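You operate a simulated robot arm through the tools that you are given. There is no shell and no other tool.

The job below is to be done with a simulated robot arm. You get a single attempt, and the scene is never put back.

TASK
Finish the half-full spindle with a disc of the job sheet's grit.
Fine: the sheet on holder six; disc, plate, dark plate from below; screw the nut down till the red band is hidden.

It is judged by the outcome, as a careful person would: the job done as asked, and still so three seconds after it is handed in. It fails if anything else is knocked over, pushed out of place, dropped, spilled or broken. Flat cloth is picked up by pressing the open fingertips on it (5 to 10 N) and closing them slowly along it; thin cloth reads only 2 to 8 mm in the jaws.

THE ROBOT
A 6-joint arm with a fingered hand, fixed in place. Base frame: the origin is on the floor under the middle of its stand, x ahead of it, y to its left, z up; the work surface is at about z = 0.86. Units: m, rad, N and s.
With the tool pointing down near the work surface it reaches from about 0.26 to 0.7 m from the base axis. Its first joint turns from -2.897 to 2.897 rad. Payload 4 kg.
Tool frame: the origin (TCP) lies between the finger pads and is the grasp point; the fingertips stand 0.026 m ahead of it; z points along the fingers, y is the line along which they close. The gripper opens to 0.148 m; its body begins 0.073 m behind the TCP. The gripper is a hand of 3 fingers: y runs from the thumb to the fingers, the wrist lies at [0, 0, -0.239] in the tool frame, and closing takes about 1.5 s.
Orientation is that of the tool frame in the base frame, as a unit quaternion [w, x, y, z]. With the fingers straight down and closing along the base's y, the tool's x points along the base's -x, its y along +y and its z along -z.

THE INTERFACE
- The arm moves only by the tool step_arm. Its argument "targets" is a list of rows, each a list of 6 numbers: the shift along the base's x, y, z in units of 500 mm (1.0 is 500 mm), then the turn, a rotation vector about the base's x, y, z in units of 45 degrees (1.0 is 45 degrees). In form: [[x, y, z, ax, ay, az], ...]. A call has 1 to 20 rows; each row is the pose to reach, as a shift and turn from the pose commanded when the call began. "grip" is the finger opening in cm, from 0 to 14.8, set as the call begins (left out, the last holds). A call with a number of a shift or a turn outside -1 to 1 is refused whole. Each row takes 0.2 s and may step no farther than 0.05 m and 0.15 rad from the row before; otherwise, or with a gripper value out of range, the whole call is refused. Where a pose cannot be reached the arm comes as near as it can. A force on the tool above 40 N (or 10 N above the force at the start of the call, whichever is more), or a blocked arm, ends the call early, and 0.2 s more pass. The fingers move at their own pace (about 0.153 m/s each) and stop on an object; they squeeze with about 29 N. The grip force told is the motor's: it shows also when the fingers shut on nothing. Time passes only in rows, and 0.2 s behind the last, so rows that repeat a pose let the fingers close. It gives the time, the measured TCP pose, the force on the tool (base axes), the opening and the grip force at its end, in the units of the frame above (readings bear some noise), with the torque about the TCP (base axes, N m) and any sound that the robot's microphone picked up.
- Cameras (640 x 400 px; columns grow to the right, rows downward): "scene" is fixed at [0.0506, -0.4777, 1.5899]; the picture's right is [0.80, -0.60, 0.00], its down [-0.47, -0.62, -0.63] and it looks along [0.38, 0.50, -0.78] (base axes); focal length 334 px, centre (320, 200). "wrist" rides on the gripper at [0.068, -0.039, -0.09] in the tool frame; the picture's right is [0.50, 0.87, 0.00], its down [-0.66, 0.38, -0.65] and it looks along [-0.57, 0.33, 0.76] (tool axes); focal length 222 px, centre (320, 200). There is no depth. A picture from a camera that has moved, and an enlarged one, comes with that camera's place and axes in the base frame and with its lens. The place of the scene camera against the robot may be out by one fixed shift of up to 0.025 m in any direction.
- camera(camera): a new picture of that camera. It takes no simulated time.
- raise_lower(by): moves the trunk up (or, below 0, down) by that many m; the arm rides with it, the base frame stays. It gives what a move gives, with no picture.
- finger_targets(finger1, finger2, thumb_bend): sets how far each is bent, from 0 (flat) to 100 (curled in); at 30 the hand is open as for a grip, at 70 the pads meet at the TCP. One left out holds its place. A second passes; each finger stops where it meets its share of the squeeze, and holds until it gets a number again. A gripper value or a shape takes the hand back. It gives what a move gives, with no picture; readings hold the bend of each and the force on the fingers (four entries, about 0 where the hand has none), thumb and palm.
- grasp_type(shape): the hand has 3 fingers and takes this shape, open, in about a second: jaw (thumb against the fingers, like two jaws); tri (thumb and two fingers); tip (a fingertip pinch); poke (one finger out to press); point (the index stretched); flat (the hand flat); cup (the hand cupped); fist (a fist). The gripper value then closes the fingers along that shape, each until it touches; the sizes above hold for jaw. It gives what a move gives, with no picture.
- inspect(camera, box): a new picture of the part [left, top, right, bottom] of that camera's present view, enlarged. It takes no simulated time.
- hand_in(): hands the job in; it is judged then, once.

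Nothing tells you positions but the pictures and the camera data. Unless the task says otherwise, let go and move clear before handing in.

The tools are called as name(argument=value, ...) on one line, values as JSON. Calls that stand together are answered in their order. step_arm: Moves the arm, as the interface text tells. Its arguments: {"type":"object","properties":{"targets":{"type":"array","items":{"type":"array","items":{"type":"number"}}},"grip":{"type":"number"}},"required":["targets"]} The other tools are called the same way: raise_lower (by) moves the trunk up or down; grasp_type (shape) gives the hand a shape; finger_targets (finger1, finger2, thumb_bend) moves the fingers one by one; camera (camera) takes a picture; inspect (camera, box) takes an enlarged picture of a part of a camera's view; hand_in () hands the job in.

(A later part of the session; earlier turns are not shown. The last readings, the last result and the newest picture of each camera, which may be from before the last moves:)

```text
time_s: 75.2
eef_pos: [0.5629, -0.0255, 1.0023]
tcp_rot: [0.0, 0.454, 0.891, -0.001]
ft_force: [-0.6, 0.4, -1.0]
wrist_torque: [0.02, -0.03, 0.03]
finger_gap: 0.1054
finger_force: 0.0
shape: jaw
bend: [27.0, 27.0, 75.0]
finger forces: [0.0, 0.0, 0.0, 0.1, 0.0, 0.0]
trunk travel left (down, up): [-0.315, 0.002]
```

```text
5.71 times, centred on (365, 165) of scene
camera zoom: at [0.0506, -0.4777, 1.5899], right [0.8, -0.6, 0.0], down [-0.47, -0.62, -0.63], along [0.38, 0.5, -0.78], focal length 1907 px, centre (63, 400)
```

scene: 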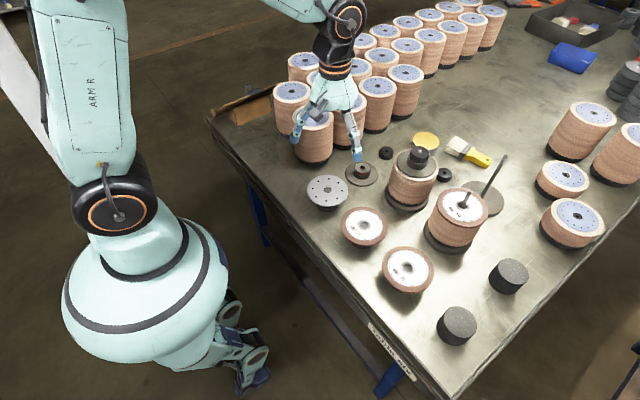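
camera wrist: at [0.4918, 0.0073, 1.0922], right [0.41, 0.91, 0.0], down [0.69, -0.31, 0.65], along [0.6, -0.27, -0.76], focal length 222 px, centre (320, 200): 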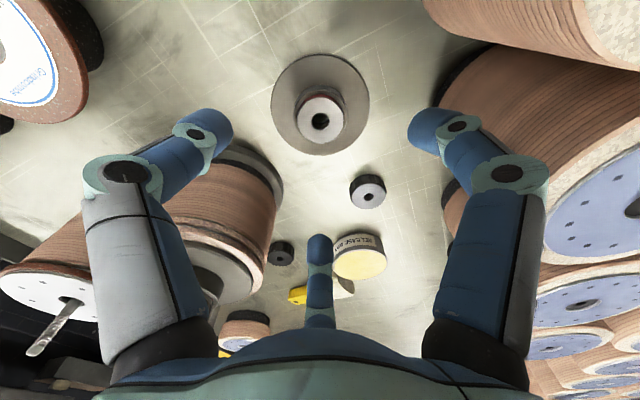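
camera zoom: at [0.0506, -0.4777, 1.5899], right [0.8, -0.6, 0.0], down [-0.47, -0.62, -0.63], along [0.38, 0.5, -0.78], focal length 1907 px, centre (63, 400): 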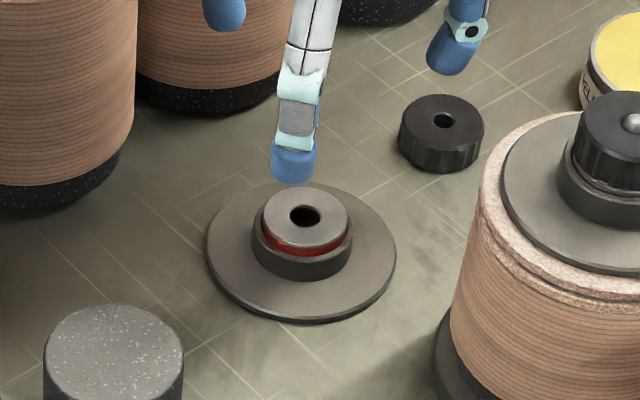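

The hub is centred under the hand. I'll use the individual finger bends (steep pads), pre-close around the hub's size, and lower to the dark ring.

finger_targets(finger1=46, finger2=46, thumb_bend=46)

step_arm(targets=[[-0.001, 0.002, -0.04, 0, 0, 0], [-0.001, 0.002, -0.08, 0, 0, 0], [-0.001, 0.002, -0.12, 0, 0, 0], [-0.001, 0.002, -0.15, 0, 0, 0], [-0.001, 0.002, -0.17, 0, 0, 0]])

camera(camera="wrist")

inspect(camera="scene", box=[330, 130, 400, 200])

```text
time_s: 76.2
eef_pos: [0.5647, -0.0245, 1.0023]
tcp_rot: [0.001, 0.454, 0.891, 0.0]
ft_force: [0.4, -0.1, -0.5]
wrist_torque: [-0.04, 0.0, 0.02]
finger_gap: 0.0754
finger_force: 0.0
shape: fingers
bend: [46.0, 46.0, 46.0]
finger forces: [0.0, 0.1, 0.0, 0.1, 0.1, 0.1]
trunk travel left (down, up): [-0.315, 0.002]
```

```text
time_s: 77.4
eef_pos: [0.5601, -0.0226, 0.9152]
tcp_rot: [0.0, 0.453, 0.891, 0.0]
ft_force: [0.6, -0.2, -1.0]
wrist_torque: [0.03, -0.01, -0.01]
finger_gap: 0.0756
finger_force: 0.1
shape: fingers
bend: [46.0, 46.0, 46.0]
finger forces: [0.0, 0.0, 0.0, 0.0, 0.0, 0.0]
trunk travel left (down, up): [-0.315, 0.002]
```

```text
taken
camera wrist: at [0.4894, 0.0091, 1.006], right [0.41, 0.91, 0.0], down [0.69, -0.31, 0.65], along [0.6, -0.27, -0.76], focal length 222 px, centre (320, 200)
```

wrist: 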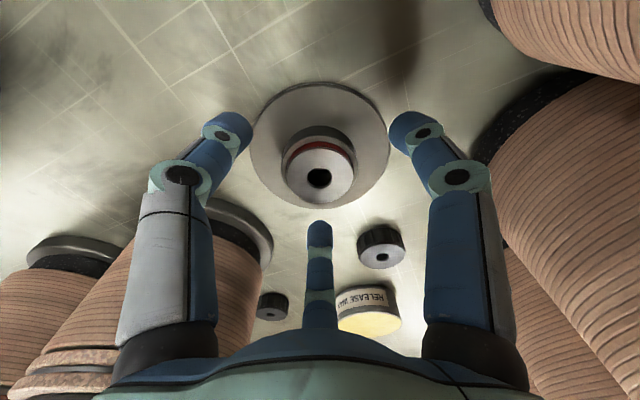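

```text
5.71 times, centred on (365, 165) of scene
camera zoom: at [0.0506, -0.4777, 1.5899], right [0.8, -0.6, 0.0], down [-0.47, -0.62, -0.63], along [0.38, 0.5, -0.78], focal length 1907 px, centre (63, 400)
```

zoom: 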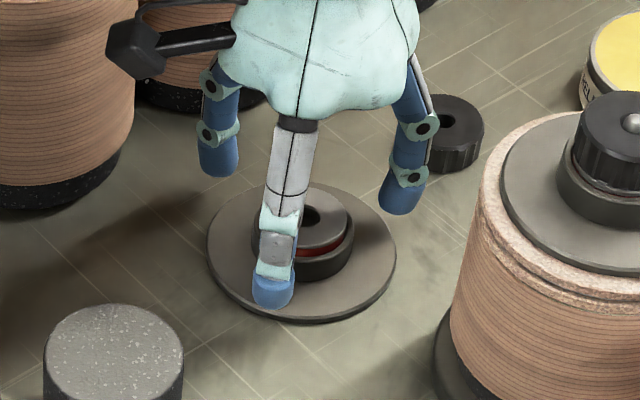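

The fingers straddle the hub evenly. I lower the last bit in small steps, watching for touch on the flange.

step_arm(targets=[[0.003, 0, -0.01, 0, 0, 0], [0.003, 0, -0.018, 0, 0, 0]])

step_arm(targets=[[0, 0, -0.004, 0, 0, 0]])

step_arm(targets=[[0, 0, -0.004, 0, 0, 0]])

inspect(camera="scene", box=[330, 130, 400, 200])

```text
time_s: 78.0
eef_pos: [0.563, -0.0224, 0.9073]
tcp_rot: [0.001, 0.453, 0.891, 0.0]
ft_force: [0.7, 0.6, 0.1]
wrist_torque: [0.0, 0.02, -0.01]
finger_gap: 0.0758
finger_force: 0.0
shape: fingers
bend: [46.0, 46.0, 46.0]
finger forces: [0.0, 0.1, 0.0, 0.1, 0.1, 0.0]
trunk travel left (down, up): [-0.315, 0.002]
```

```text
time_s: 78.4
eef_pos: [0.5625, -0.0234, 0.9051]
tcp_rot: [0.001, 0.453, 0.891, 0.0]
ft_force: [0.5, 0.0, 0.4]
wrist_torque: [0.02, -0.02, 0.03]
finger_gap: 0.0756
finger_force: 0.0
shape: fingers
bend: [46.0, 46.0, 46.0]
finger forces: [0.0, 0.0, 0.0, 0.0, 0.0, 0.0]
trunk travel left (down, up): [-0.315, 0.002]
```

```text
time_s: 78.8
eef_pos: [0.5636, -0.0229, 0.903]
tcp_rot: [0.0, 0.453, 0.891, 0.0]
ft_force: [0.2, -0.1, 0.4]
wrist_torque: [-0.01, -0.01, 0.02]
finger_gap: 0.0755
finger_force: 0.1
shape: fingers
bend: [46.0, 46.0, 46.0]
finger forces: [0.0, 0.0, 0.0, 0.0, 0.0, 0.0]
trunk travel left (down, up): [-0.315, 0.002]
```

```text
5.71 times, centred on (365, 165) of scene
camera zoom: at [0.0506, -0.4777, 1.5899], right [0.8, -0.6, 0.0], down [-0.47, -0.62, -0.63], along [0.38, 0.5, -0.78], focal length 1907 px, centre (63, 400)
```

zoom: 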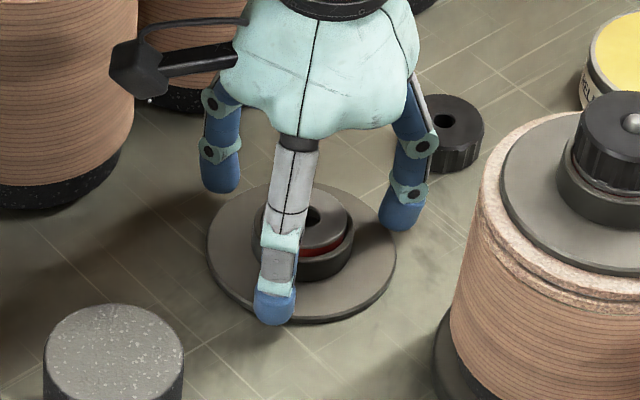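

finger_targets(finger1=50, finger2=50, thumb_bend=50)

camera(camera="wrist")

inspect(camera="scene", box=[330, 130, 400, 200])

```text
time_s: 79.8
eef_pos: [0.5633, -0.0228, 0.9042]
tcp_rot: [0.001, 0.453, 0.891, -0.001]
ft_force: [0.3, 0.6, 0.1]
wrist_torque: [0.01, 0.02, 0.01]
finger_gap: 0.0625
finger_force: 0.1
shape: fingers
bend: [50.0, 50.0, 50.0]
finger forces: [0.0, 0.0, 0.0, 0.0, 0.0, 0.0]
trunk travel left (down, up): [-0.315, 0.002]
```

```text
taken
camera wrist: at [0.4911, 0.0086, 0.9936], right [0.41, 0.91, 0.0], down [0.69, -0.31, 0.65], along [0.6, -0.27, -0.76], focal length 222 px, centre (320, 200)
```

wrist: 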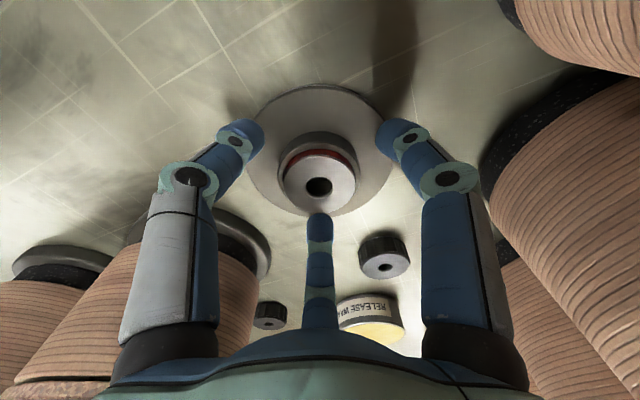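

```text
5.71 times, centred on (365, 165) of scene
camera zoom: at [0.0506, -0.4777, 1.5899], right [0.8, -0.6, 0.0], down [-0.47, -0.62, -0.63], along [0.38, 0.5, -0.78], focal length 1907 px, centre (63, 400)
```

zoom: 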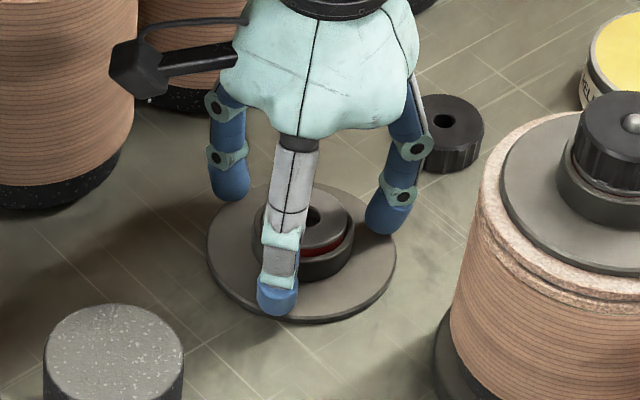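

step_arm(targets=[[0, 0, -0.004, 0, 0, 0]])

step_arm(targets=[[0, 0, -0.004, 0, 0, 0]])

step_arm(targets=[[0, 0, -0.004, 0, 0, 0]])

inspect(camera="scene", box=[330, 130, 400, 200])

```text
time_s: 80.2
eef_pos: [0.5621, -0.0244, 0.9012]
tcp_rot: [0.0, 0.453, 0.891, 0.001]
ft_force: [0.1, -0.1, -0.5]
wrist_torque: [-0.01, 0.03, 0.0]
finger_gap: 0.0628
finger_force: 0.1
shape: fingers
bend: [50.0, 50.0, 50.0]
finger forces: [0.0, 0.0, 0.0, 0.1, 0.0, 0.0]
trunk travel left (down, up): [-0.315, 0.002]
```

```text
time_s: 80.6
eef_pos: [0.5631, -0.023, 0.8997]
tcp_rot: [0.001, 0.453, 0.891, 0.0]
ft_force: [-0.4, -0.4, 4.4]
wrist_torque: [-0.01, -0.18, -0.03]
finger_gap: 0.0628
finger_force: 1.8
shape: fingers
bend: [50.0, 50.0, 50.0]
finger forces: [0.1, 3.5, 0.0, 0.0, 0.0, 0.1]
trunk travel left (down, up): [-0.315, 0.002]
```

```text
time_s: 81.0
eef_pos: [0.5627, -0.023, 0.899]
tcp_rot: [0.003, 0.453, 0.891, 0.001]
ft_force: [0.6, -0.1, 16.7]
wrist_torque: [-0.3, -0.64, 0.01]
finger_gap: 0.0627
finger_force: 8.5
shape: fingers
bend: [50.0, 49.0, 50.0]
finger forces: [0.5, 15.5, 0.0, 0.0, 0.7, 0.0]
trunk travel left (down, up): [-0.315, 0.002]
```

```text
5.71 times, centred on (365, 165) of scene
camera zoom: at [0.0506, -0.4777, 1.5899], right [0.8, -0.6, 0.0], down [-0.47, -0.62, -0.63], along [0.38, 0.5, -0.78], focal length 1907 px, centre (63, 400)
```

zoom: 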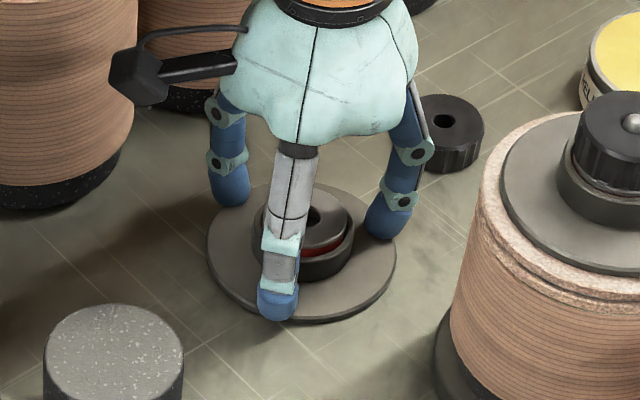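

Fingertips touched the flange at TCP z≈0.90. I raise about 3 mm and close onto the dark ring in steps.

step_arm(targets=[[0, 0, 0.004, 0, 0, 0], [0, 0, 0.009, 0, 0, 0]])

finger_targets(finger1=54, finger2=54, thumb_bend=54)

finger_targets(finger1=57, finger2=57, thumb_bend=57)

camera(camera="wrist")

inspect(camera="scene", box=[330, 130, 400, 200])

```text
time_s: 81.6
eef_pos: [0.5623, -0.0215, 0.9021]
tcp_rot: [0.0, 0.453, 0.891, 0.0]
ft_force: [-1.3, -0.6, 0.4]
wrist_torque: [-0.06, 0.01, -0.02]
finger_gap: 0.0626
finger_force: 0.0
shape: fingers
bend: [50.0, 50.0, 50.0]
finger forces: [0.0, 0.0, 0.0, 0.0, 0.0, 0.0]
trunk travel left (down, up): [-0.315, 0.002]
```

```text
time_s: 82.6
eef_pos: [0.5618, -0.0226, 0.9023]
tcp_rot: [0.0, 0.454, 0.891, 0.0]
ft_force: [-0.4, -0.9, 0.6]
wrist_torque: [-0.03, -0.02, 0.02]
finger_gap: 0.0494
finger_force: 0.0
shape: fingers
bend: [54.0, 54.0, 54.0]
finger forces: [0.0, 0.0, 0.0, 0.0, 0.0, 0.0]
trunk travel left (down, up): [-0.315, 0.002]
```

```text
time_s: 83.6
eef_pos: [0.5627, -0.0226, 0.9032]
tcp_rot: [0.0, 0.453, 0.892, 0.001]
ft_force: [0.5, -0.1, -0.1]
wrist_torque: [0.0, -0.03, 0.0]
finger_gap: 0.0431
finger_force: 0.3
shape: fingers
bend: [56.0, 55.0, 56.0]
finger forces: [0.0, 0.8, 0.0, 0.0, 0.0, 0.0]
trunk travel left (down, up): [-0.315, 0.002]
```

```text
taken
camera wrist: at [0.4916, 0.0086, 0.9924], right [0.41, 0.91, 0.0], down [0.69, -0.31, 0.65], along [0.6, -0.27, -0.76], focal length 222 px, centre (320, 200)
```

wrist: 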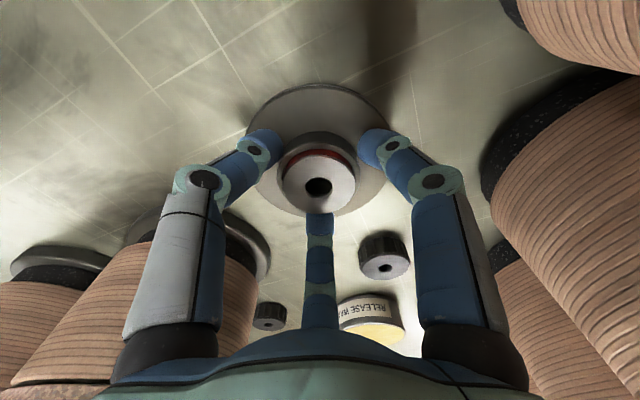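

```text
5.71 times, centred on (365, 165) of scene
camera zoom: at [0.0506, -0.4777, 1.5899], right [0.8, -0.6, 0.0], down [-0.47, -0.62, -0.63], along [0.38, 0.5, -0.78], focal length 1907 px, centre (63, 400)
```

zoom: 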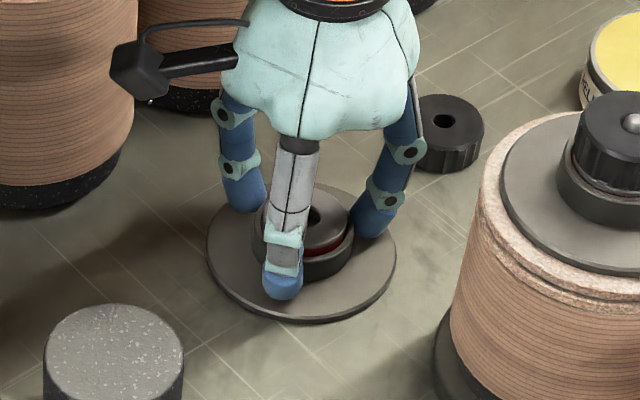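

Contact is beginning with the dark ring. I tighten more.

finger_targets(finger1=60, finger2=60, thumb_bend=60)

finger_targets(finger1=66, finger2=66, thumb_bend=66)

camera(camera="wrist")

inspect(camera="scene", box=[330, 130, 400, 200])

```text
time_s: 84.6
eef_pos: [0.5637, -0.0234, 0.903]
tcp_rot: [0.0, 0.453, 0.891, 0.0]
ft_force: [0.1, -2.1, -0.5]
wrist_torque: [-0.04, -0.04, 0.02]
finger_gap: 0.0382
finger_force: 4.5
shape: fingers
bend: [57.0, 55.0, 58.0]
finger forces: [2.0, 3.7, 0.1, 0.0, 3.6, 0.1]
trunk travel left (down, up): [-0.315, 0.002]
```

```text
time_s: 85.6
eef_pos: [0.5633, -0.0224, 0.9019]
tcp_rot: [0.0, 0.453, 0.891, 0.0]
ft_force: [-1.1, -0.3, 0.3]
wrist_torque: [-0.04, 0.0, 0.04]
finger_gap: 0.0366
finger_force: 12.5
shape: fingers
bend: [58.0, 55.0, 60.0]
finger forces: [7.1, 8.7, 0.0, 0.0, 10.1, 0.0]
trunk travel left (down, up): [-0.315, 0.002]
```

```text
taken
camera wrist: at [0.4915, 0.0086, 0.9924], right [0.41, 0.91, 0.0], down [0.69, -0.31, 0.65], along [0.6, -0.27, -0.76], focal length 222 px, centre (320, 200)
```

wrist: 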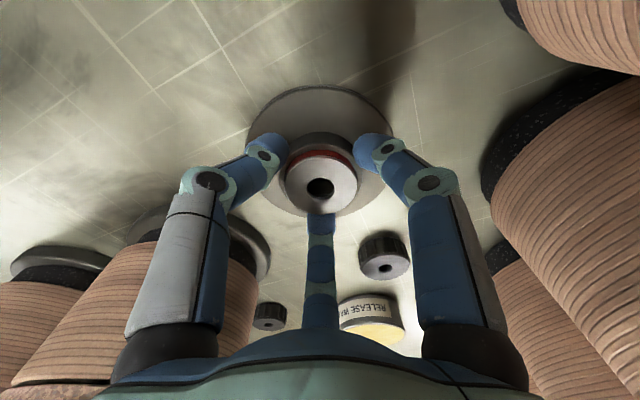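

```text
5.71 times, centred on (365, 165) of scene
camera zoom: at [0.0506, -0.4777, 1.5899], right [0.8, -0.6, 0.0], down [-0.47, -0.62, -0.63], along [0.38, 0.5, -0.78], focal length 1907 px, centre (63, 400)
```

zoom: 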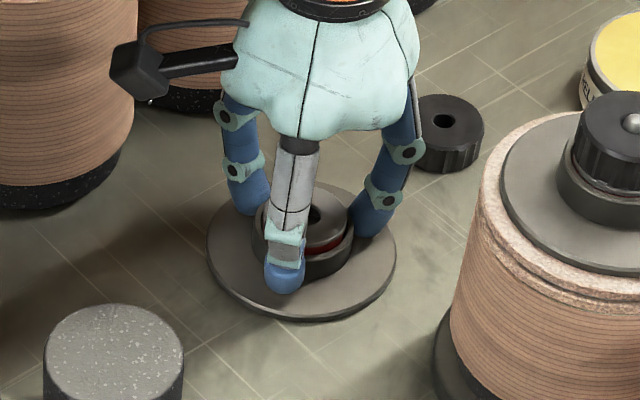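

About 9 N per finger on the dark ring. I firm up a little and lift gently.

finger_targets(finger1=73, finger2=73, thumb_bend=73)

step_arm(targets=[[0, 0, 0.005, 0, 0, 0], [0, 0, 0.015, 0, 0, 0], [0, 0, 0.03, 0, 0, 0], [0, 0, 0.05, 0, 0, 0]])

camera(camera="wrist")

inspect(camera="scene", box=[330, 120, 400, 190])

```text
time_s: 86.6
eef_pos: [0.5616, -0.0227, 0.9016]
tcp_rot: [0.0, 0.453, 0.891, 0.0]
ft_force: [-0.5, -0.2, -0.2]
wrist_torque: [0.03, -0.09, -0.01]
finger_gap: 0.0359
finger_force: 19.6
shape: fingers
bend: [57.0, 55.0, 62.0]
finger forces: [11.7, 11.8, 0.0, 0.0, 15.9, 0.0]
trunk travel left (down, up): [-0.315, 0.002]
```

```text
time_s: 87.6
eef_pos: [0.5634, -0.0216, 0.9278]
tcp_rot: [0.0, 0.453, 0.892, 0.0]
ft_force: [0.2, 0.0, -4.5]
wrist_torque: [0.03, 0.03, -0.01]
finger_gap: 0.0356
finger_force: 19.3
shape: fingers
bend: [57.0, 55.0, 63.0]
finger forces: [11.4, 11.5, 0.1, 0.0, 15.8, 0.0]
trunk travel left (down, up): [-0.315, 0.002]
```

```text
taken
camera wrist: at [0.4916, 0.0086, 1.0175], right [0.41, 0.91, 0.0], down [0.69, -0.31, 0.65], along [0.6, -0.27, -0.76], focal length 222 px, centre (320, 200)
```

wrist: 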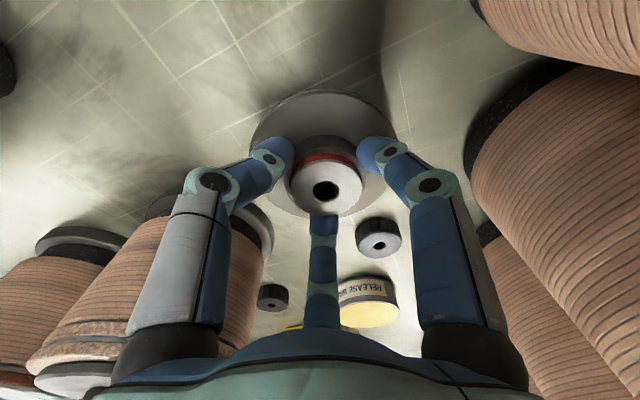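

```text
5.71 times, centred on (365, 155) of scene
camera zoom: at [0.0506, -0.4777, 1.5899], right [0.8, -0.6, 0.0], down [-0.47, -0.62, -0.63], along [0.38, 0.5, -0.78], focal length 1907 px, centre (63, 457)
```

zoom: 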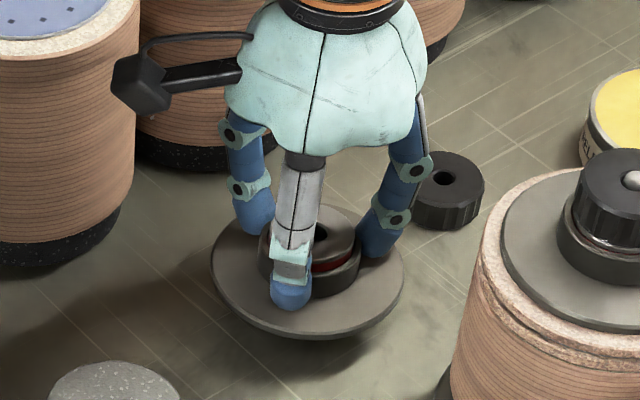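

The dark plate is lifted (about 4.5 N). I check closely whether it hangs level.

inspect(camera="scene", box=[345, 140, 385, 180])

inspect(camera="wrist", box=[230, 70, 410, 240])

```text
10.00 times, centred on (365, 160) of scene
camera zoom: at [0.0506, -0.4777, 1.5899], right [0.8, -0.6, 0.0], down [-0.47, -0.62, -0.63], along [0.38, 0.5, -0.78], focal length 3337 px, centre (-130, 600)
```

zoom: 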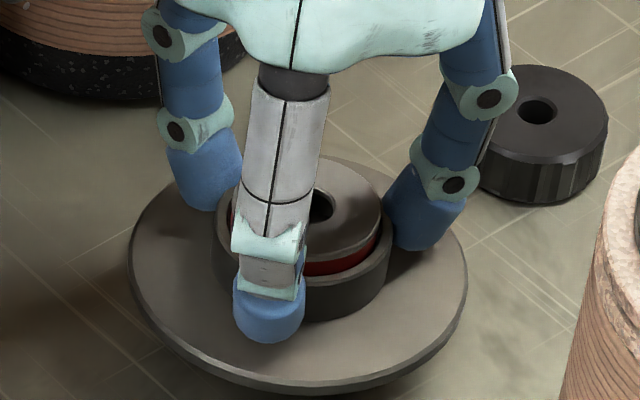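

```text
2.35 times, centred on (320, 155) of wrist
camera zoom: at [0.4916, 0.0086, 1.0175], right [0.41, 0.91, 0.0], down [0.69, -0.31, 0.65], along [0.6, -0.27, -0.76], focal length 523 px, centre (320, 306)
```

zoom: 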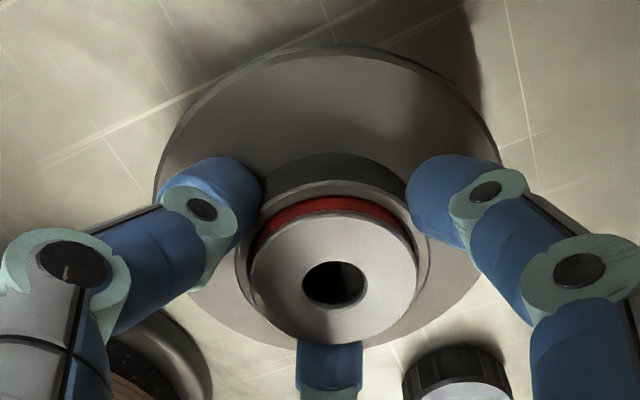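

The dark plate hangs tilted roughly 10° (its +x side low). I'll lift it high and check the tilt again, so I can level it by tilting the hand.

step_arm(targets=[[0, 0, 0.04, 0, 0, 0], [0, 0, 0.09, 0, 0, 0], [0, 0, 0.14, 0, 0, 0], [0, 0, 0.19, 0, 0, 0], [0, 0, 0.24, 0, 0, 0], [0, 0, 0.29, 0, 0, 0], [0, 0, 0.34, 0, 0, 0], [0, 0, 0.384, 0, 0, 0], [0, 0, 0.384, 0, 0, 0]])

inspect(camera="scene", box=[340, 60, 420, 140])

inspect(camera="wrist", box=[230, 70, 410, 240])

```text
time_s: 89.6
eef_pos: [0.5608, -0.0219, 1.1175]
tcp_rot: [0.0, 0.453, 0.892, 0.0]
ft_force: [-0.3, -0.7, -4.2]
wrist_torque: [-0.02, 0.05, -0.01]
finger_gap: 0.0358
finger_force: 19.1
shape: fingers
bend: [57.0, 55.0, 63.0]
finger forces: [11.4, 11.5, 0.1, 0.0, 15.7, 0.0]
trunk travel left (down, up): [-0.315, 0.002]
```

```text
5.00 times, centred on (380, 100) of scene
camera zoom: at [0.0506, -0.4777, 1.5899], right [0.8, -0.6, 0.0], down [-0.47, -0.62, -0.63], along [0.38, 0.5, -0.78], focal length 1668 px, centre (20, 700)
```

zoom: 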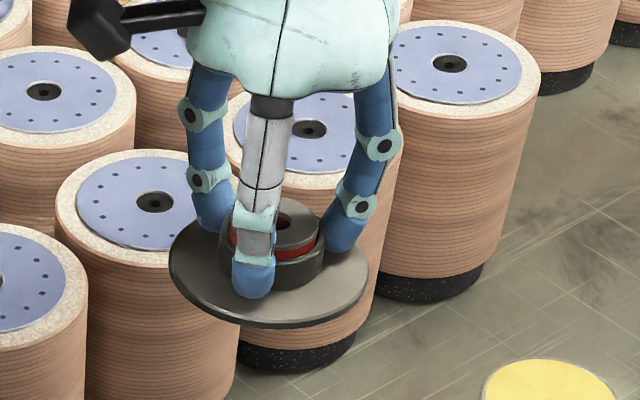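

```text
2.35 times, centred on (320, 155) of wrist
camera zoom: at [0.4903, 0.0096, 1.2084], right [0.41, 0.91, 0.0], down [0.69, -0.31, 0.65], along [0.6, -0.27, -0.76], focal length 523 px, centre (320, 306)
```

zoom: 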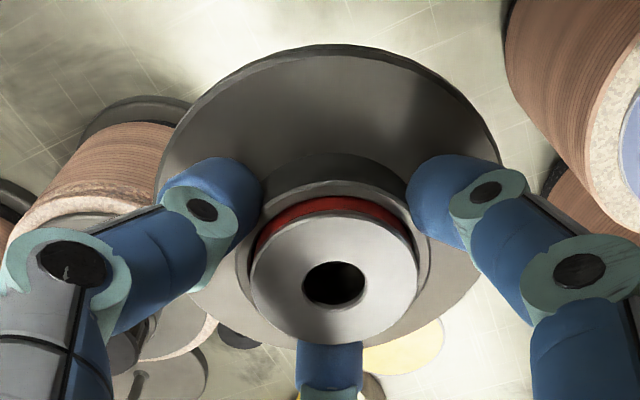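

inspect(camera="scene", box=[355, 100, 395, 130])

camera(camera="wrist")

```text
13.33 times, centred on (375, 115) of scene
camera zoom: at [0.0506, -0.4777, 1.5899], right [0.8, -0.6, 0.0], down [-0.47, -0.62, -0.63], along [0.38, 0.5, -0.78], focal length 4449 px, centre (-413, 1333)
```

zoom: 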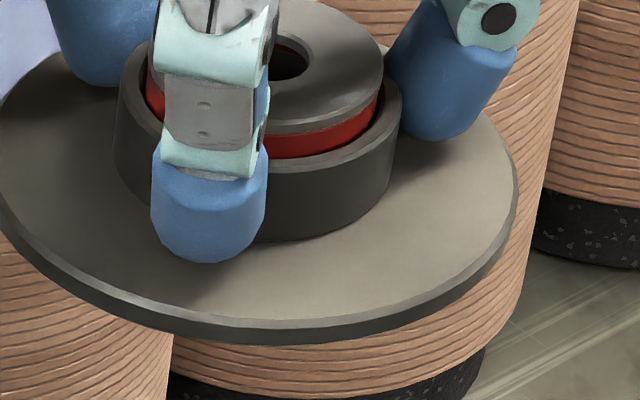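

```text
taken
camera wrist: at [0.4903, 0.0096, 1.2084], right [0.41, 0.91, 0.0], down [0.69, -0.31, 0.65], along [0.6, -0.27, -0.76], focal length 222 px, centre (320, 200)
```

wrist: 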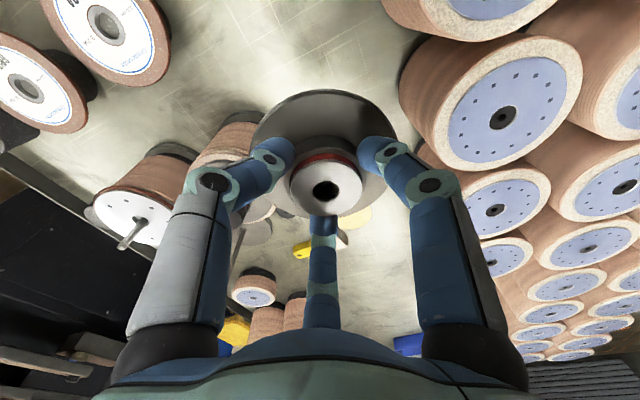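

The tilt is about 7–8°, low toward +x. I rotate the tool slightly to raise that side and check again.

step_arm(targets=[[0, 0, 0, -0.02, -0.075, 0], [0, 0, 0, -0.04, -0.15, 0], [0, 0, 0, -0.04, -0.15, 0]])

inspect(camera="scene", box=[350, 90, 400, 130])

inspect(camera="scene", box=[340, 60, 420, 140])

```text
time_s: 90.4
eef_pos: [0.5628, -0.0228, 1.1194]
tcp_rot: [0.06, 0.452, 0.89, 0.012]
ft_force: [0.2, 0.0, -3.3]
wrist_torque: [0.0, 0.01, 0.0]
finger_gap: 0.0358
finger_force: 19.6
shape: fingers
bend: [57.0, 55.0, 63.0]
finger forces: [11.4, 11.3, 0.0, 0.0, 15.7, 0.0]
trunk travel left (down, up): [-0.315, 0.002]
```

```text
10.00 times, centred on (375, 110) of scene
camera zoom: at [0.0506, -0.4777, 1.5899], right [0.8, -0.6, 0.0], down [-0.47, -0.62, -0.63], along [0.38, 0.5, -0.78], focal length 3337 px, centre (-230, 1100)
```

zoom: 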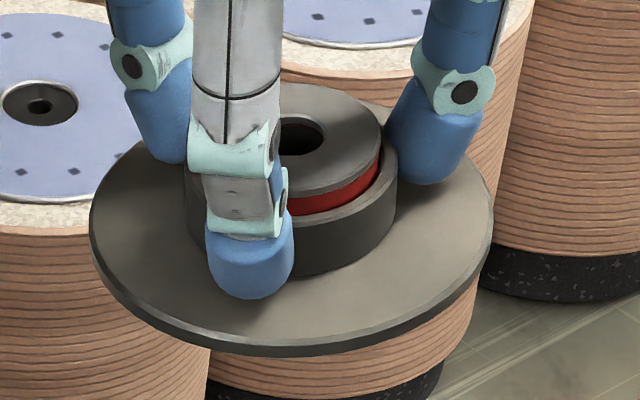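

```text
5.00 times, centred on (380, 100) of scene
camera zoom: at [0.0506, -0.4777, 1.5899], right [0.8, -0.6, 0.0], down [-0.47, -0.62, -0.63], along [0.38, 0.5, -0.78], focal length 1668 px, centre (20, 700)
```

zoom: 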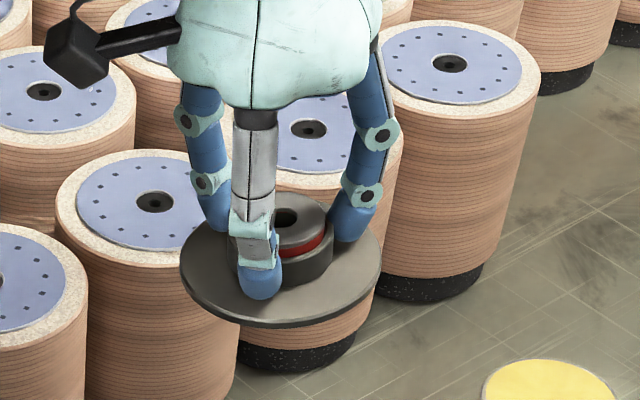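

The dark plate is now level within a degree or two. I take a wrist view to get the hub bore's offset from the hand.

inspect(camera="wrist", box=[230, 70, 410, 240])

```text
2.35 times, centred on (320, 155) of wrist
camera zoom: at [0.4809, 0.0112, 1.1992], right [0.4, 0.91, 0.02], down [0.61, -0.28, 0.74], along [0.68, -0.29, -0.67], focal length 523 px, centre (320, 306)
```

zoom: 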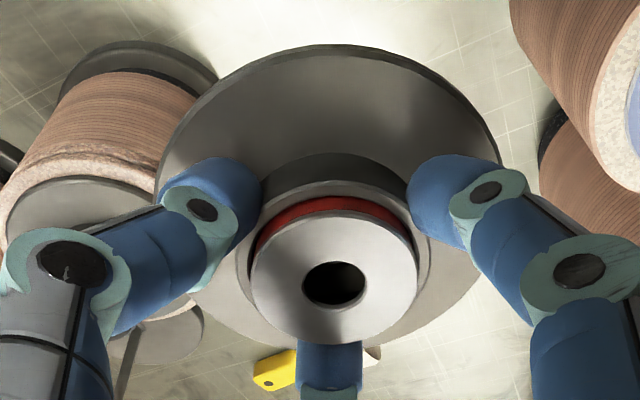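

The hub bore is about 2 mm from the TCP in x and y. I carry the dark plate over to the spindle at this height.

step_arm(targets=[[0.004, -0.03, 0, 0, 0, 0], [0.011, -0.09, 0, 0, 0, 0], [0.018, -0.15, 0, 0, 0, 0], [0.025, -0.21, 0, 0, 0, 0], [0.032, -0.27, 0, 0, 0, 0], [0.039, -0.33, 0, 0, 0, 0], [0.046, -0.39, 0, 0, 0, 0], [0.053, -0.45, 0, 0, 0, 0], [0.06, -0.51, 0, 0, 0, 0], [0.066, -0.57, 0, 0, 0, 0], [0.068, -0.6, 0, 0, 0, 0], [0.068, -0.6, 0, 0, 0, 0]])

camera(camera="wrist")

inspect(camera="scene", box=[430, 120, 530, 220])

```text
time_s: 93.0
eef_pos: [0.5985, -0.3239, 1.1188]
tcp_rot: [0.06, 0.453, 0.889, 0.012]
ft_force: [-0.6, -0.2, -3.9]
wrist_torque: [0.01, 0.03, -0.02]
finger_gap: 0.0355
finger_force: 19.2
shape: fingers
bend: [57.0, 55.0, 63.0]
finger forces: [11.5, 11.4, 0.0, 0.0, 15.5, 0.0]
trunk travel left (down, up): [-0.315, 0.002]
```

```text
taken
camera wrist: at [0.5167, -0.2896, 1.1993], right [0.4, 0.91, 0.02], down [0.61, -0.28, 0.74], along [0.68, -0.29, -0.67], focal length 222 px, centre (320, 200)
```

wrist: 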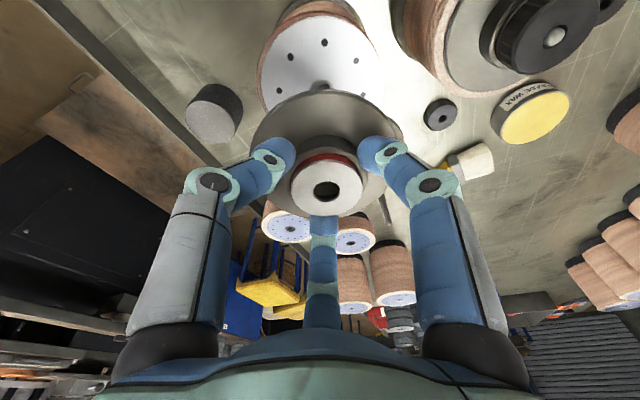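

```text
4.00 times, centred on (480, 170) of scene
camera zoom: at [0.0506, -0.4777, 1.5899], right [0.8, -0.6, 0.0], down [-0.47, -0.62, -0.63], along [0.38, 0.5, -0.78], focal length 1335 px, centre (-320, 320)
```

zoom: 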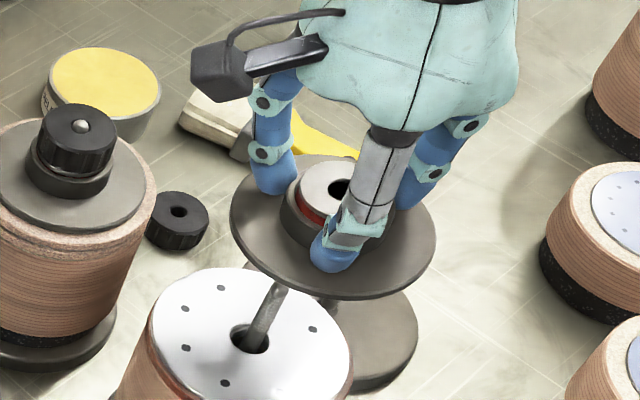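

The dark plate is above the spindle and level. I lower to just above the rod tip to compare alignment at nearly equal height.

step_arm(targets=[[0, 0.002, -0.02, 0, 0, 0], [0, 0.004, -0.04, 0, 0, 0], [0, 0.004, -0.06, 0, 0, 0], [0, 0.004, -0.066, 0, 0, 0], [0, 0.004, -0.066, 0, 0, 0]])

inspect(camera="scene", box=[440, 150, 500, 210])

camera(camera="wrist")

inspect(camera="wrist", box=[240, 0, 400, 230])

```text
time_s: 94.2
eef_pos: [0.5975, -0.3201, 1.0856]
tcp_rot: [0.06, 0.453, 0.889, 0.013]
ft_force: [0.4, 0.0, -3.2]
wrist_torque: [0.02, 0.04, 0.0]
finger_gap: 0.0356
finger_force: 19.2
shape: fingers
bend: [57.0, 55.0, 63.0]
finger forces: [11.4, 11.6, 0.1, 0.0, 15.6, 0.1]
trunk travel left (down, up): [-0.315, 0.002]
```

```text
6.67 times, centred on (470, 180) of scene
camera zoom: at [0.0506, -0.4777, 1.5899], right [0.8, -0.6, 0.0], down [-0.47, -0.62, -0.63], along [0.38, 0.5, -0.78], focal length 2224 px, centre (-680, 333)
```

zoom: 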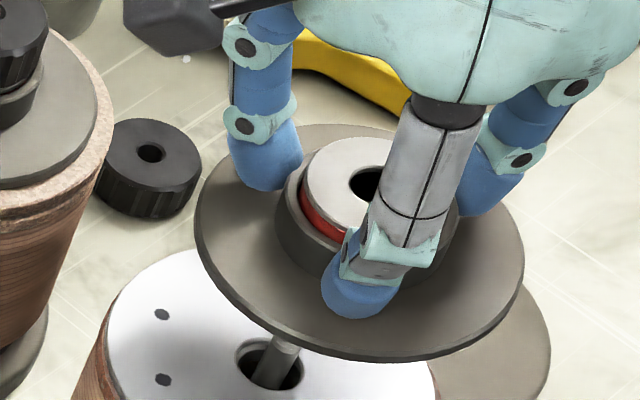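

```text
taken
camera wrist: at [0.5164, -0.2862, 1.166], right [0.4, 0.91, 0.02], down [0.61, -0.28, 0.74], along [0.68, -0.29, -0.67], focal length 222 px, centre (320, 200)
```

wrist: 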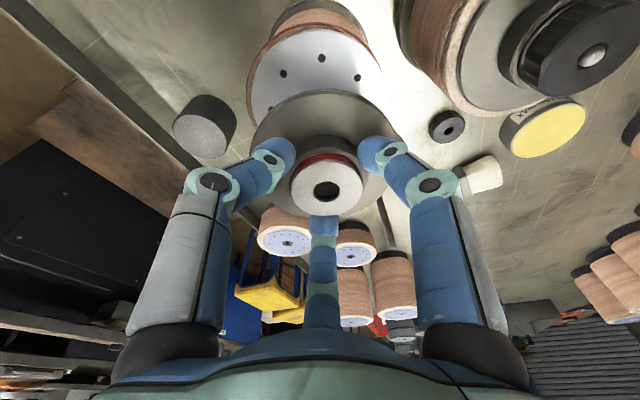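

```text
1.74 times, centred on (320, 115) of wrist
camera zoom: at [0.5164, -0.2862, 1.166], right [0.4, 0.91, 0.02], down [0.61, -0.28, 0.74], along [0.68, -0.29, -0.67], focal length 386 px, centre (320, 348)
```

zoom: 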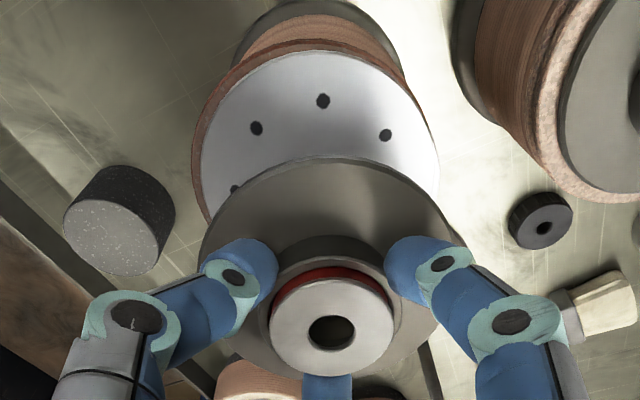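

Looking harder, the ellipse slant here is mostly perspective, so I likely over-tilted. I take back half of the tilt and nudge +y 2 mm, then re-check.

step_arm(targets=[[0, 0.002, 0, 0.01, 0.038, 0], [0, 0.004, 0, 0.02, 0.075, 0], [0, 0.004, 0, 0.02, 0.075, 0]])

inspect(camera="scene", box=[450, 155, 500, 205])

inspect(camera="wrist", box=[230, 70, 410, 240])

```text
time_s: 95.0
eef_pos: [0.5977, -0.318, 1.0873]
tcp_rot: [0.03, 0.454, 0.891, 0.007]
ft_force: [0.3, 0.0, -5.0]
wrist_torque: [0.02, 0.06, 0.0]
finger_gap: 0.0355
finger_force: 19.4
shape: fingers
bend: [57.0, 55.0, 63.0]
finger forces: [11.5, 11.5, 0.0, 0.0, 15.6, 0.0]
trunk travel left (down, up): [-0.315, 0.002]
```

```text
8.00 times, centred on (475, 180) of scene
camera zoom: at [0.0506, -0.4777, 1.5899], right [0.8, -0.6, 0.0], down [-0.47, -0.62, -0.63], along [0.38, 0.5, -0.78], focal length 2669 px, centre (-920, 360)
```

zoom: 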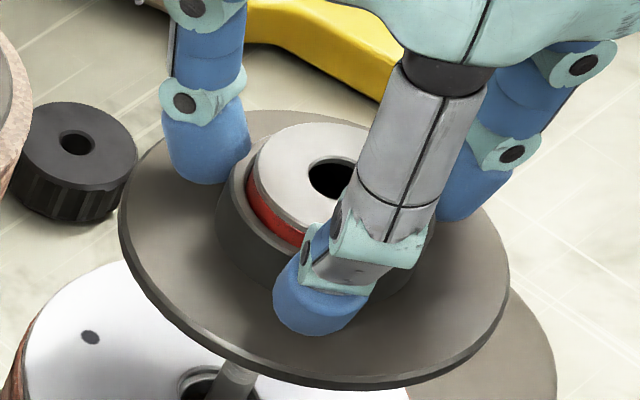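

```text
2.35 times, centred on (320, 155) of wrist
camera zoom: at [0.5211, -0.2857, 1.1718], right [0.41, 0.91, 0.01], down [0.65, -0.3, 0.7], along [0.64, -0.28, -0.72], focal length 523 px, centre (320, 306)
```

zoom: 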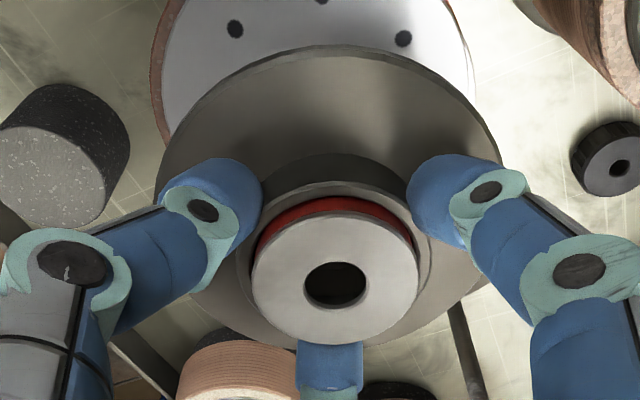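

From the close wrist geometry the plate is actually almost level relative to the hand when the hand is vertical (about 2.6° sideways). I undo the rest of the tilt with that small correction and re-centre over the rod.

step_arm(targets=[[-0.003, -0.004, 0, 0.035, 0.028, 0], [-0.0066, -0.0074, 0, 0.07, 0.055, 0], [-0.0066, -0.0074, 0, 0.07, 0.055, 0]])

inspect(camera="scene", box=[440, 155, 500, 215])

inspect(camera="wrist", box=[230, 40, 410, 240])

```text
time_s: 95.8
eef_pos: [0.5931, -0.3222, 1.0862]
tcp_rot: [-0.002, 0.454, 0.891, 0.021]
ft_force: [0.0, 0.0, -4.5]
wrist_torque: [-0.05, 0.02, -0.01]
finger_gap: 0.0356
finger_force: 18.6
shape: fingers
bend: [57.0, 55.0, 63.0]
finger forces: [11.4, 11.6, 0.0, 0.0, 15.6, 0.1]
trunk travel left (down, up): [-0.315, 0.002]
```

```text
6.67 times, centred on (470, 185) of scene
camera zoom: at [0.0506, -0.4777, 1.5899], right [0.8, -0.6, 0.0], down [-0.47, -0.62, -0.63], along [0.38, 0.5, -0.78], focal length 2224 px, centre (-680, 300)
```

zoom: 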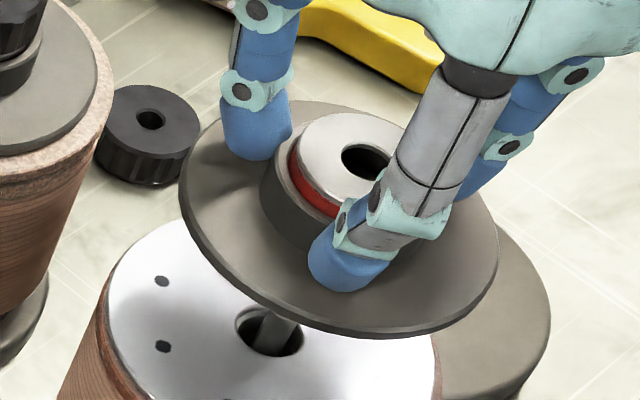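

```text
2.00 times, centred on (320, 140) of wrist
camera zoom: at [0.5208, -0.2938, 1.1765], right [0.41, 0.91, 0.04], down [0.68, -0.33, 0.65], along [0.61, -0.24, -0.76], focal length 444 px, centre (320, 320)
```

zoom: 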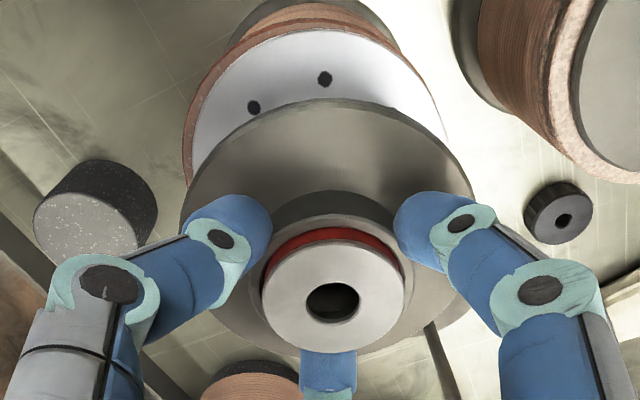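

Now the flange looks level and its centre lines up with the rod to within 1–2 mm in the scene camera. I lower gently onto the rod, watching the force.

step_arm(targets=[[0.001, 0, -0.008, 0, 0, 0], [0.002, 0, -0.016, 0, 0, 0], [0.002, 0, -0.024, 0, 0, 0], [0.002, 0, -0.03, 0, 0, 0]])

step_arm(targets=[[0, 0, -0.006, 0, 0, 0]])

inspect(camera="scene", box=[440, 155, 500, 215])

```text
time_s: 96.8
eef_pos: [0.5942, -0.3228, 1.072]
tcp_rot: [-0.003, 0.454, 0.891, 0.02]
ft_force: [0.1, 0.3, -3.6]
wrist_torque: [0.01, 0.01, -0.01]
finger_gap: 0.0357
finger_force: 18.8
shape: fingers
bend: [57.0, 55.0, 63.0]
finger forces: [11.4, 11.6, 0.0, 0.0, 15.5, 0.0]
trunk travel left (down, up): [-0.315, 0.002]
```

```text
time_s: 97.2
eef_pos: [0.5951, -0.322, 1.0674]
tcp_rot: [-0.002, 0.454, 0.891, 0.02]
ft_force: [0.3, 0.5, -4.4]
wrist_torque: [-0.02, 0.02, -0.01]
finger_gap: 0.0356
finger_force: 19.4
shape: fingers
bend: [57.0, 55.0, 63.0]
finger forces: [11.4, 11.6, 0.0, 0.0, 15.4, 0.0]
trunk travel left (down, up): [-0.315, 0.002]
```

```text
6.67 times, centred on (470, 185) of scene
camera zoom: at [0.0506, -0.4777, 1.5899], right [0.8, -0.6, 0.0], down [-0.47, -0.62, -0.63], along [0.38, 0.5, -0.78], focal length 2224 px, centre (-680, 300)
```

zoom: 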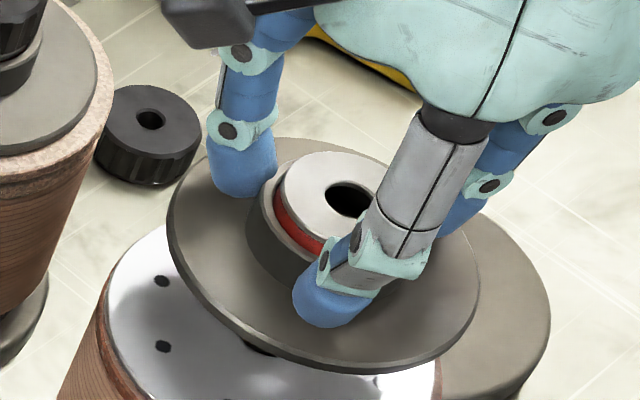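

No resistance so far, so the rod should be entering the bore. I continue down in small steps.

step_arm(targets=[[0, 0, -0.006, 0, 0, 0], [0, 0, -0.012, 0, 0, 0]])

step_arm(targets=[[0, 0, -0.006, 0, 0, 0], [0, 0, -0.012, 0, 0, 0]])

inspect(camera="scene", box=[440, 165, 500, 225])

inspect(camera="wrist", box=[230, 40, 410, 240])

```text
time_s: 97.8
eef_pos: [0.5935, -0.323, 1.0603]
tcp_rot: [-0.002, 0.454, 0.891, 0.021]
ft_force: [-0.1, -0.2, -4.7]
wrist_torque: [0.01, 0.03, -0.02]
finger_gap: 0.0358
finger_force: 19.0
shape: fingers
bend: [57.0, 55.0, 63.0]
finger forces: [11.4, 11.6, 0.0, 0.1, 15.4, 0.0]
trunk travel left (down, up): [-0.315, 0.002]
```

```text
time_s: 98.4
eef_pos: [0.5951, -0.3212, 1.0544]
tcp_rot: [-0.001, 0.454, 0.891, 0.021]
ft_force: [-0.5, -0.5, -4.3]
wrist_torque: [-0.02, 0.03, 0.03]
finger_gap: 0.0357
finger_force: 19.0
shape: fingers
bend: [57.0, 55.0, 63.0]
finger forces: [11.5, 11.7, 0.0, 0.0, 15.4, 0.0]
trunk travel left (down, up): [-0.315, 0.002]
```

```text
6.67 times, centred on (470, 195) of scene
camera zoom: at [0.0506, -0.4777, 1.5899], right [0.8, -0.6, 0.0], down [-0.47, -0.62, -0.63], along [0.38, 0.5, -0.78], focal length 2224 px, centre (-680, 233)
```

zoom: 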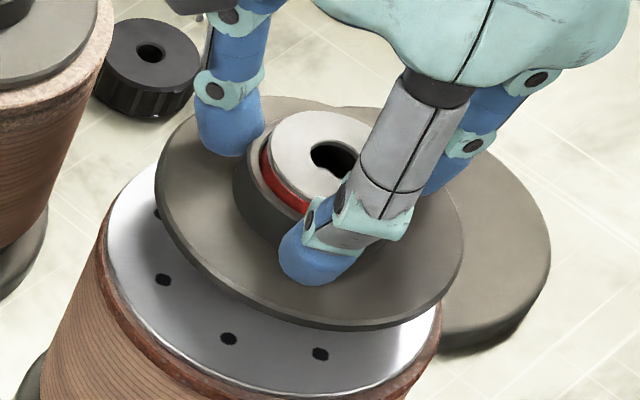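

```text
2.00 times, centred on (320, 140) of wrist
camera zoom: at [0.5222, -0.2942, 1.145], right [0.41, 0.91, 0.04], down [0.68, -0.33, 0.65], along [0.61, -0.24, -0.76], focal length 444 px, centre (320, 320)
```

zoom: 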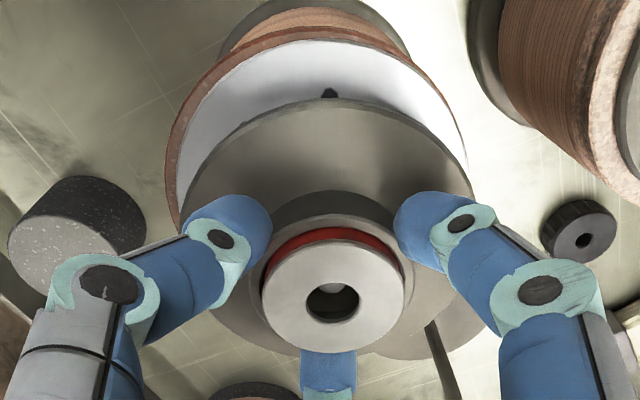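

The rod tip is visible inside the hub bore. I keep lowering toward the plate.

step_arm(targets=[[0, 0, -0.008, 0, 0, 0], [0, 0, -0.016, 0, 0, 0], [0, 0, -0.024, 0, 0, 0]])

step_arm(targets=[[0, 0, -0.006, 0, 0, 0], [0, 0, -0.012, 0, 0, 0]])

inspect(camera="scene", box=[440, 170, 500, 230])

inspect(camera="wrist", box=[230, 40, 410, 240])

```text
time_s: 99.2
eef_pos: [0.5947, -0.3218, 1.0425]
tcp_rot: [-0.002, 0.453, 0.891, 0.021]
ft_force: [1.0, 0.0, -3.8]
wrist_torque: [0.0, 0.04, 0.02]
finger_gap: 0.0355
finger_force: 19.4
shape: fingers
bend: [57.0, 55.0, 63.0]
finger forces: [11.3, 11.7, 0.0, 0.0, 15.4, 0.0]
trunk travel left (down, up): [-0.315, 0.002]
```

```text
time_s: 99.8
eef_pos: [0.595, -0.3232, 1.037]
tcp_rot: [-0.002, 0.454, 0.891, 0.021]
ft_force: [-0.1, -0.3, -3.9]
wrist_torque: [-0.01, 0.01, -0.01]
finger_gap: 0.0358
finger_force: 19.5
shape: fingers
bend: [57.0, 55.0, 63.0]
finger forces: [11.4, 11.6, 0.0, 0.0, 15.4, 0.0]
trunk travel left (down, up): [-0.315, 0.002]
```

```text
6.67 times, centred on (470, 200) of scene
camera zoom: at [0.0506, -0.4777, 1.5899], right [0.8, -0.6, 0.0], down [-0.47, -0.62, -0.63], along [0.38, 0.5, -0.78], focal length 2224 px, centre (-680, 200)
```

zoom: 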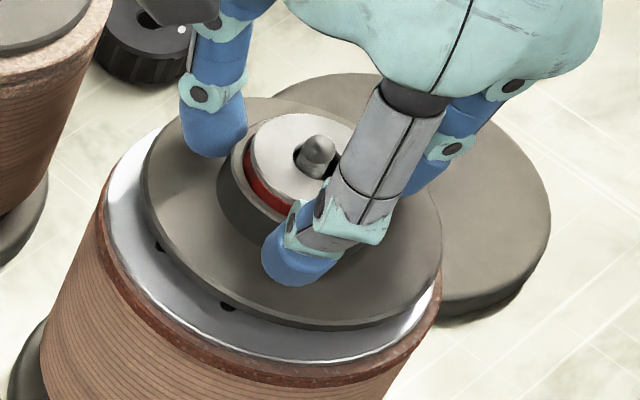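

```text
2.00 times, centred on (320, 140) of wrist
camera zoom: at [0.522, -0.2946, 1.1273], right [0.41, 0.91, 0.04], down [0.68, -0.33, 0.65], along [0.61, -0.24, -0.76], focal length 444 px, centre (320, 320)
```

zoom: 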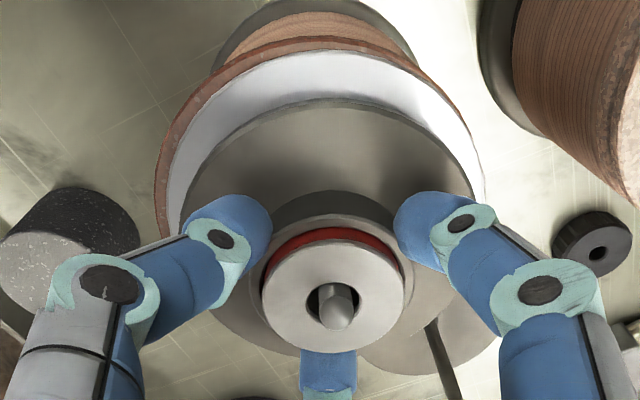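

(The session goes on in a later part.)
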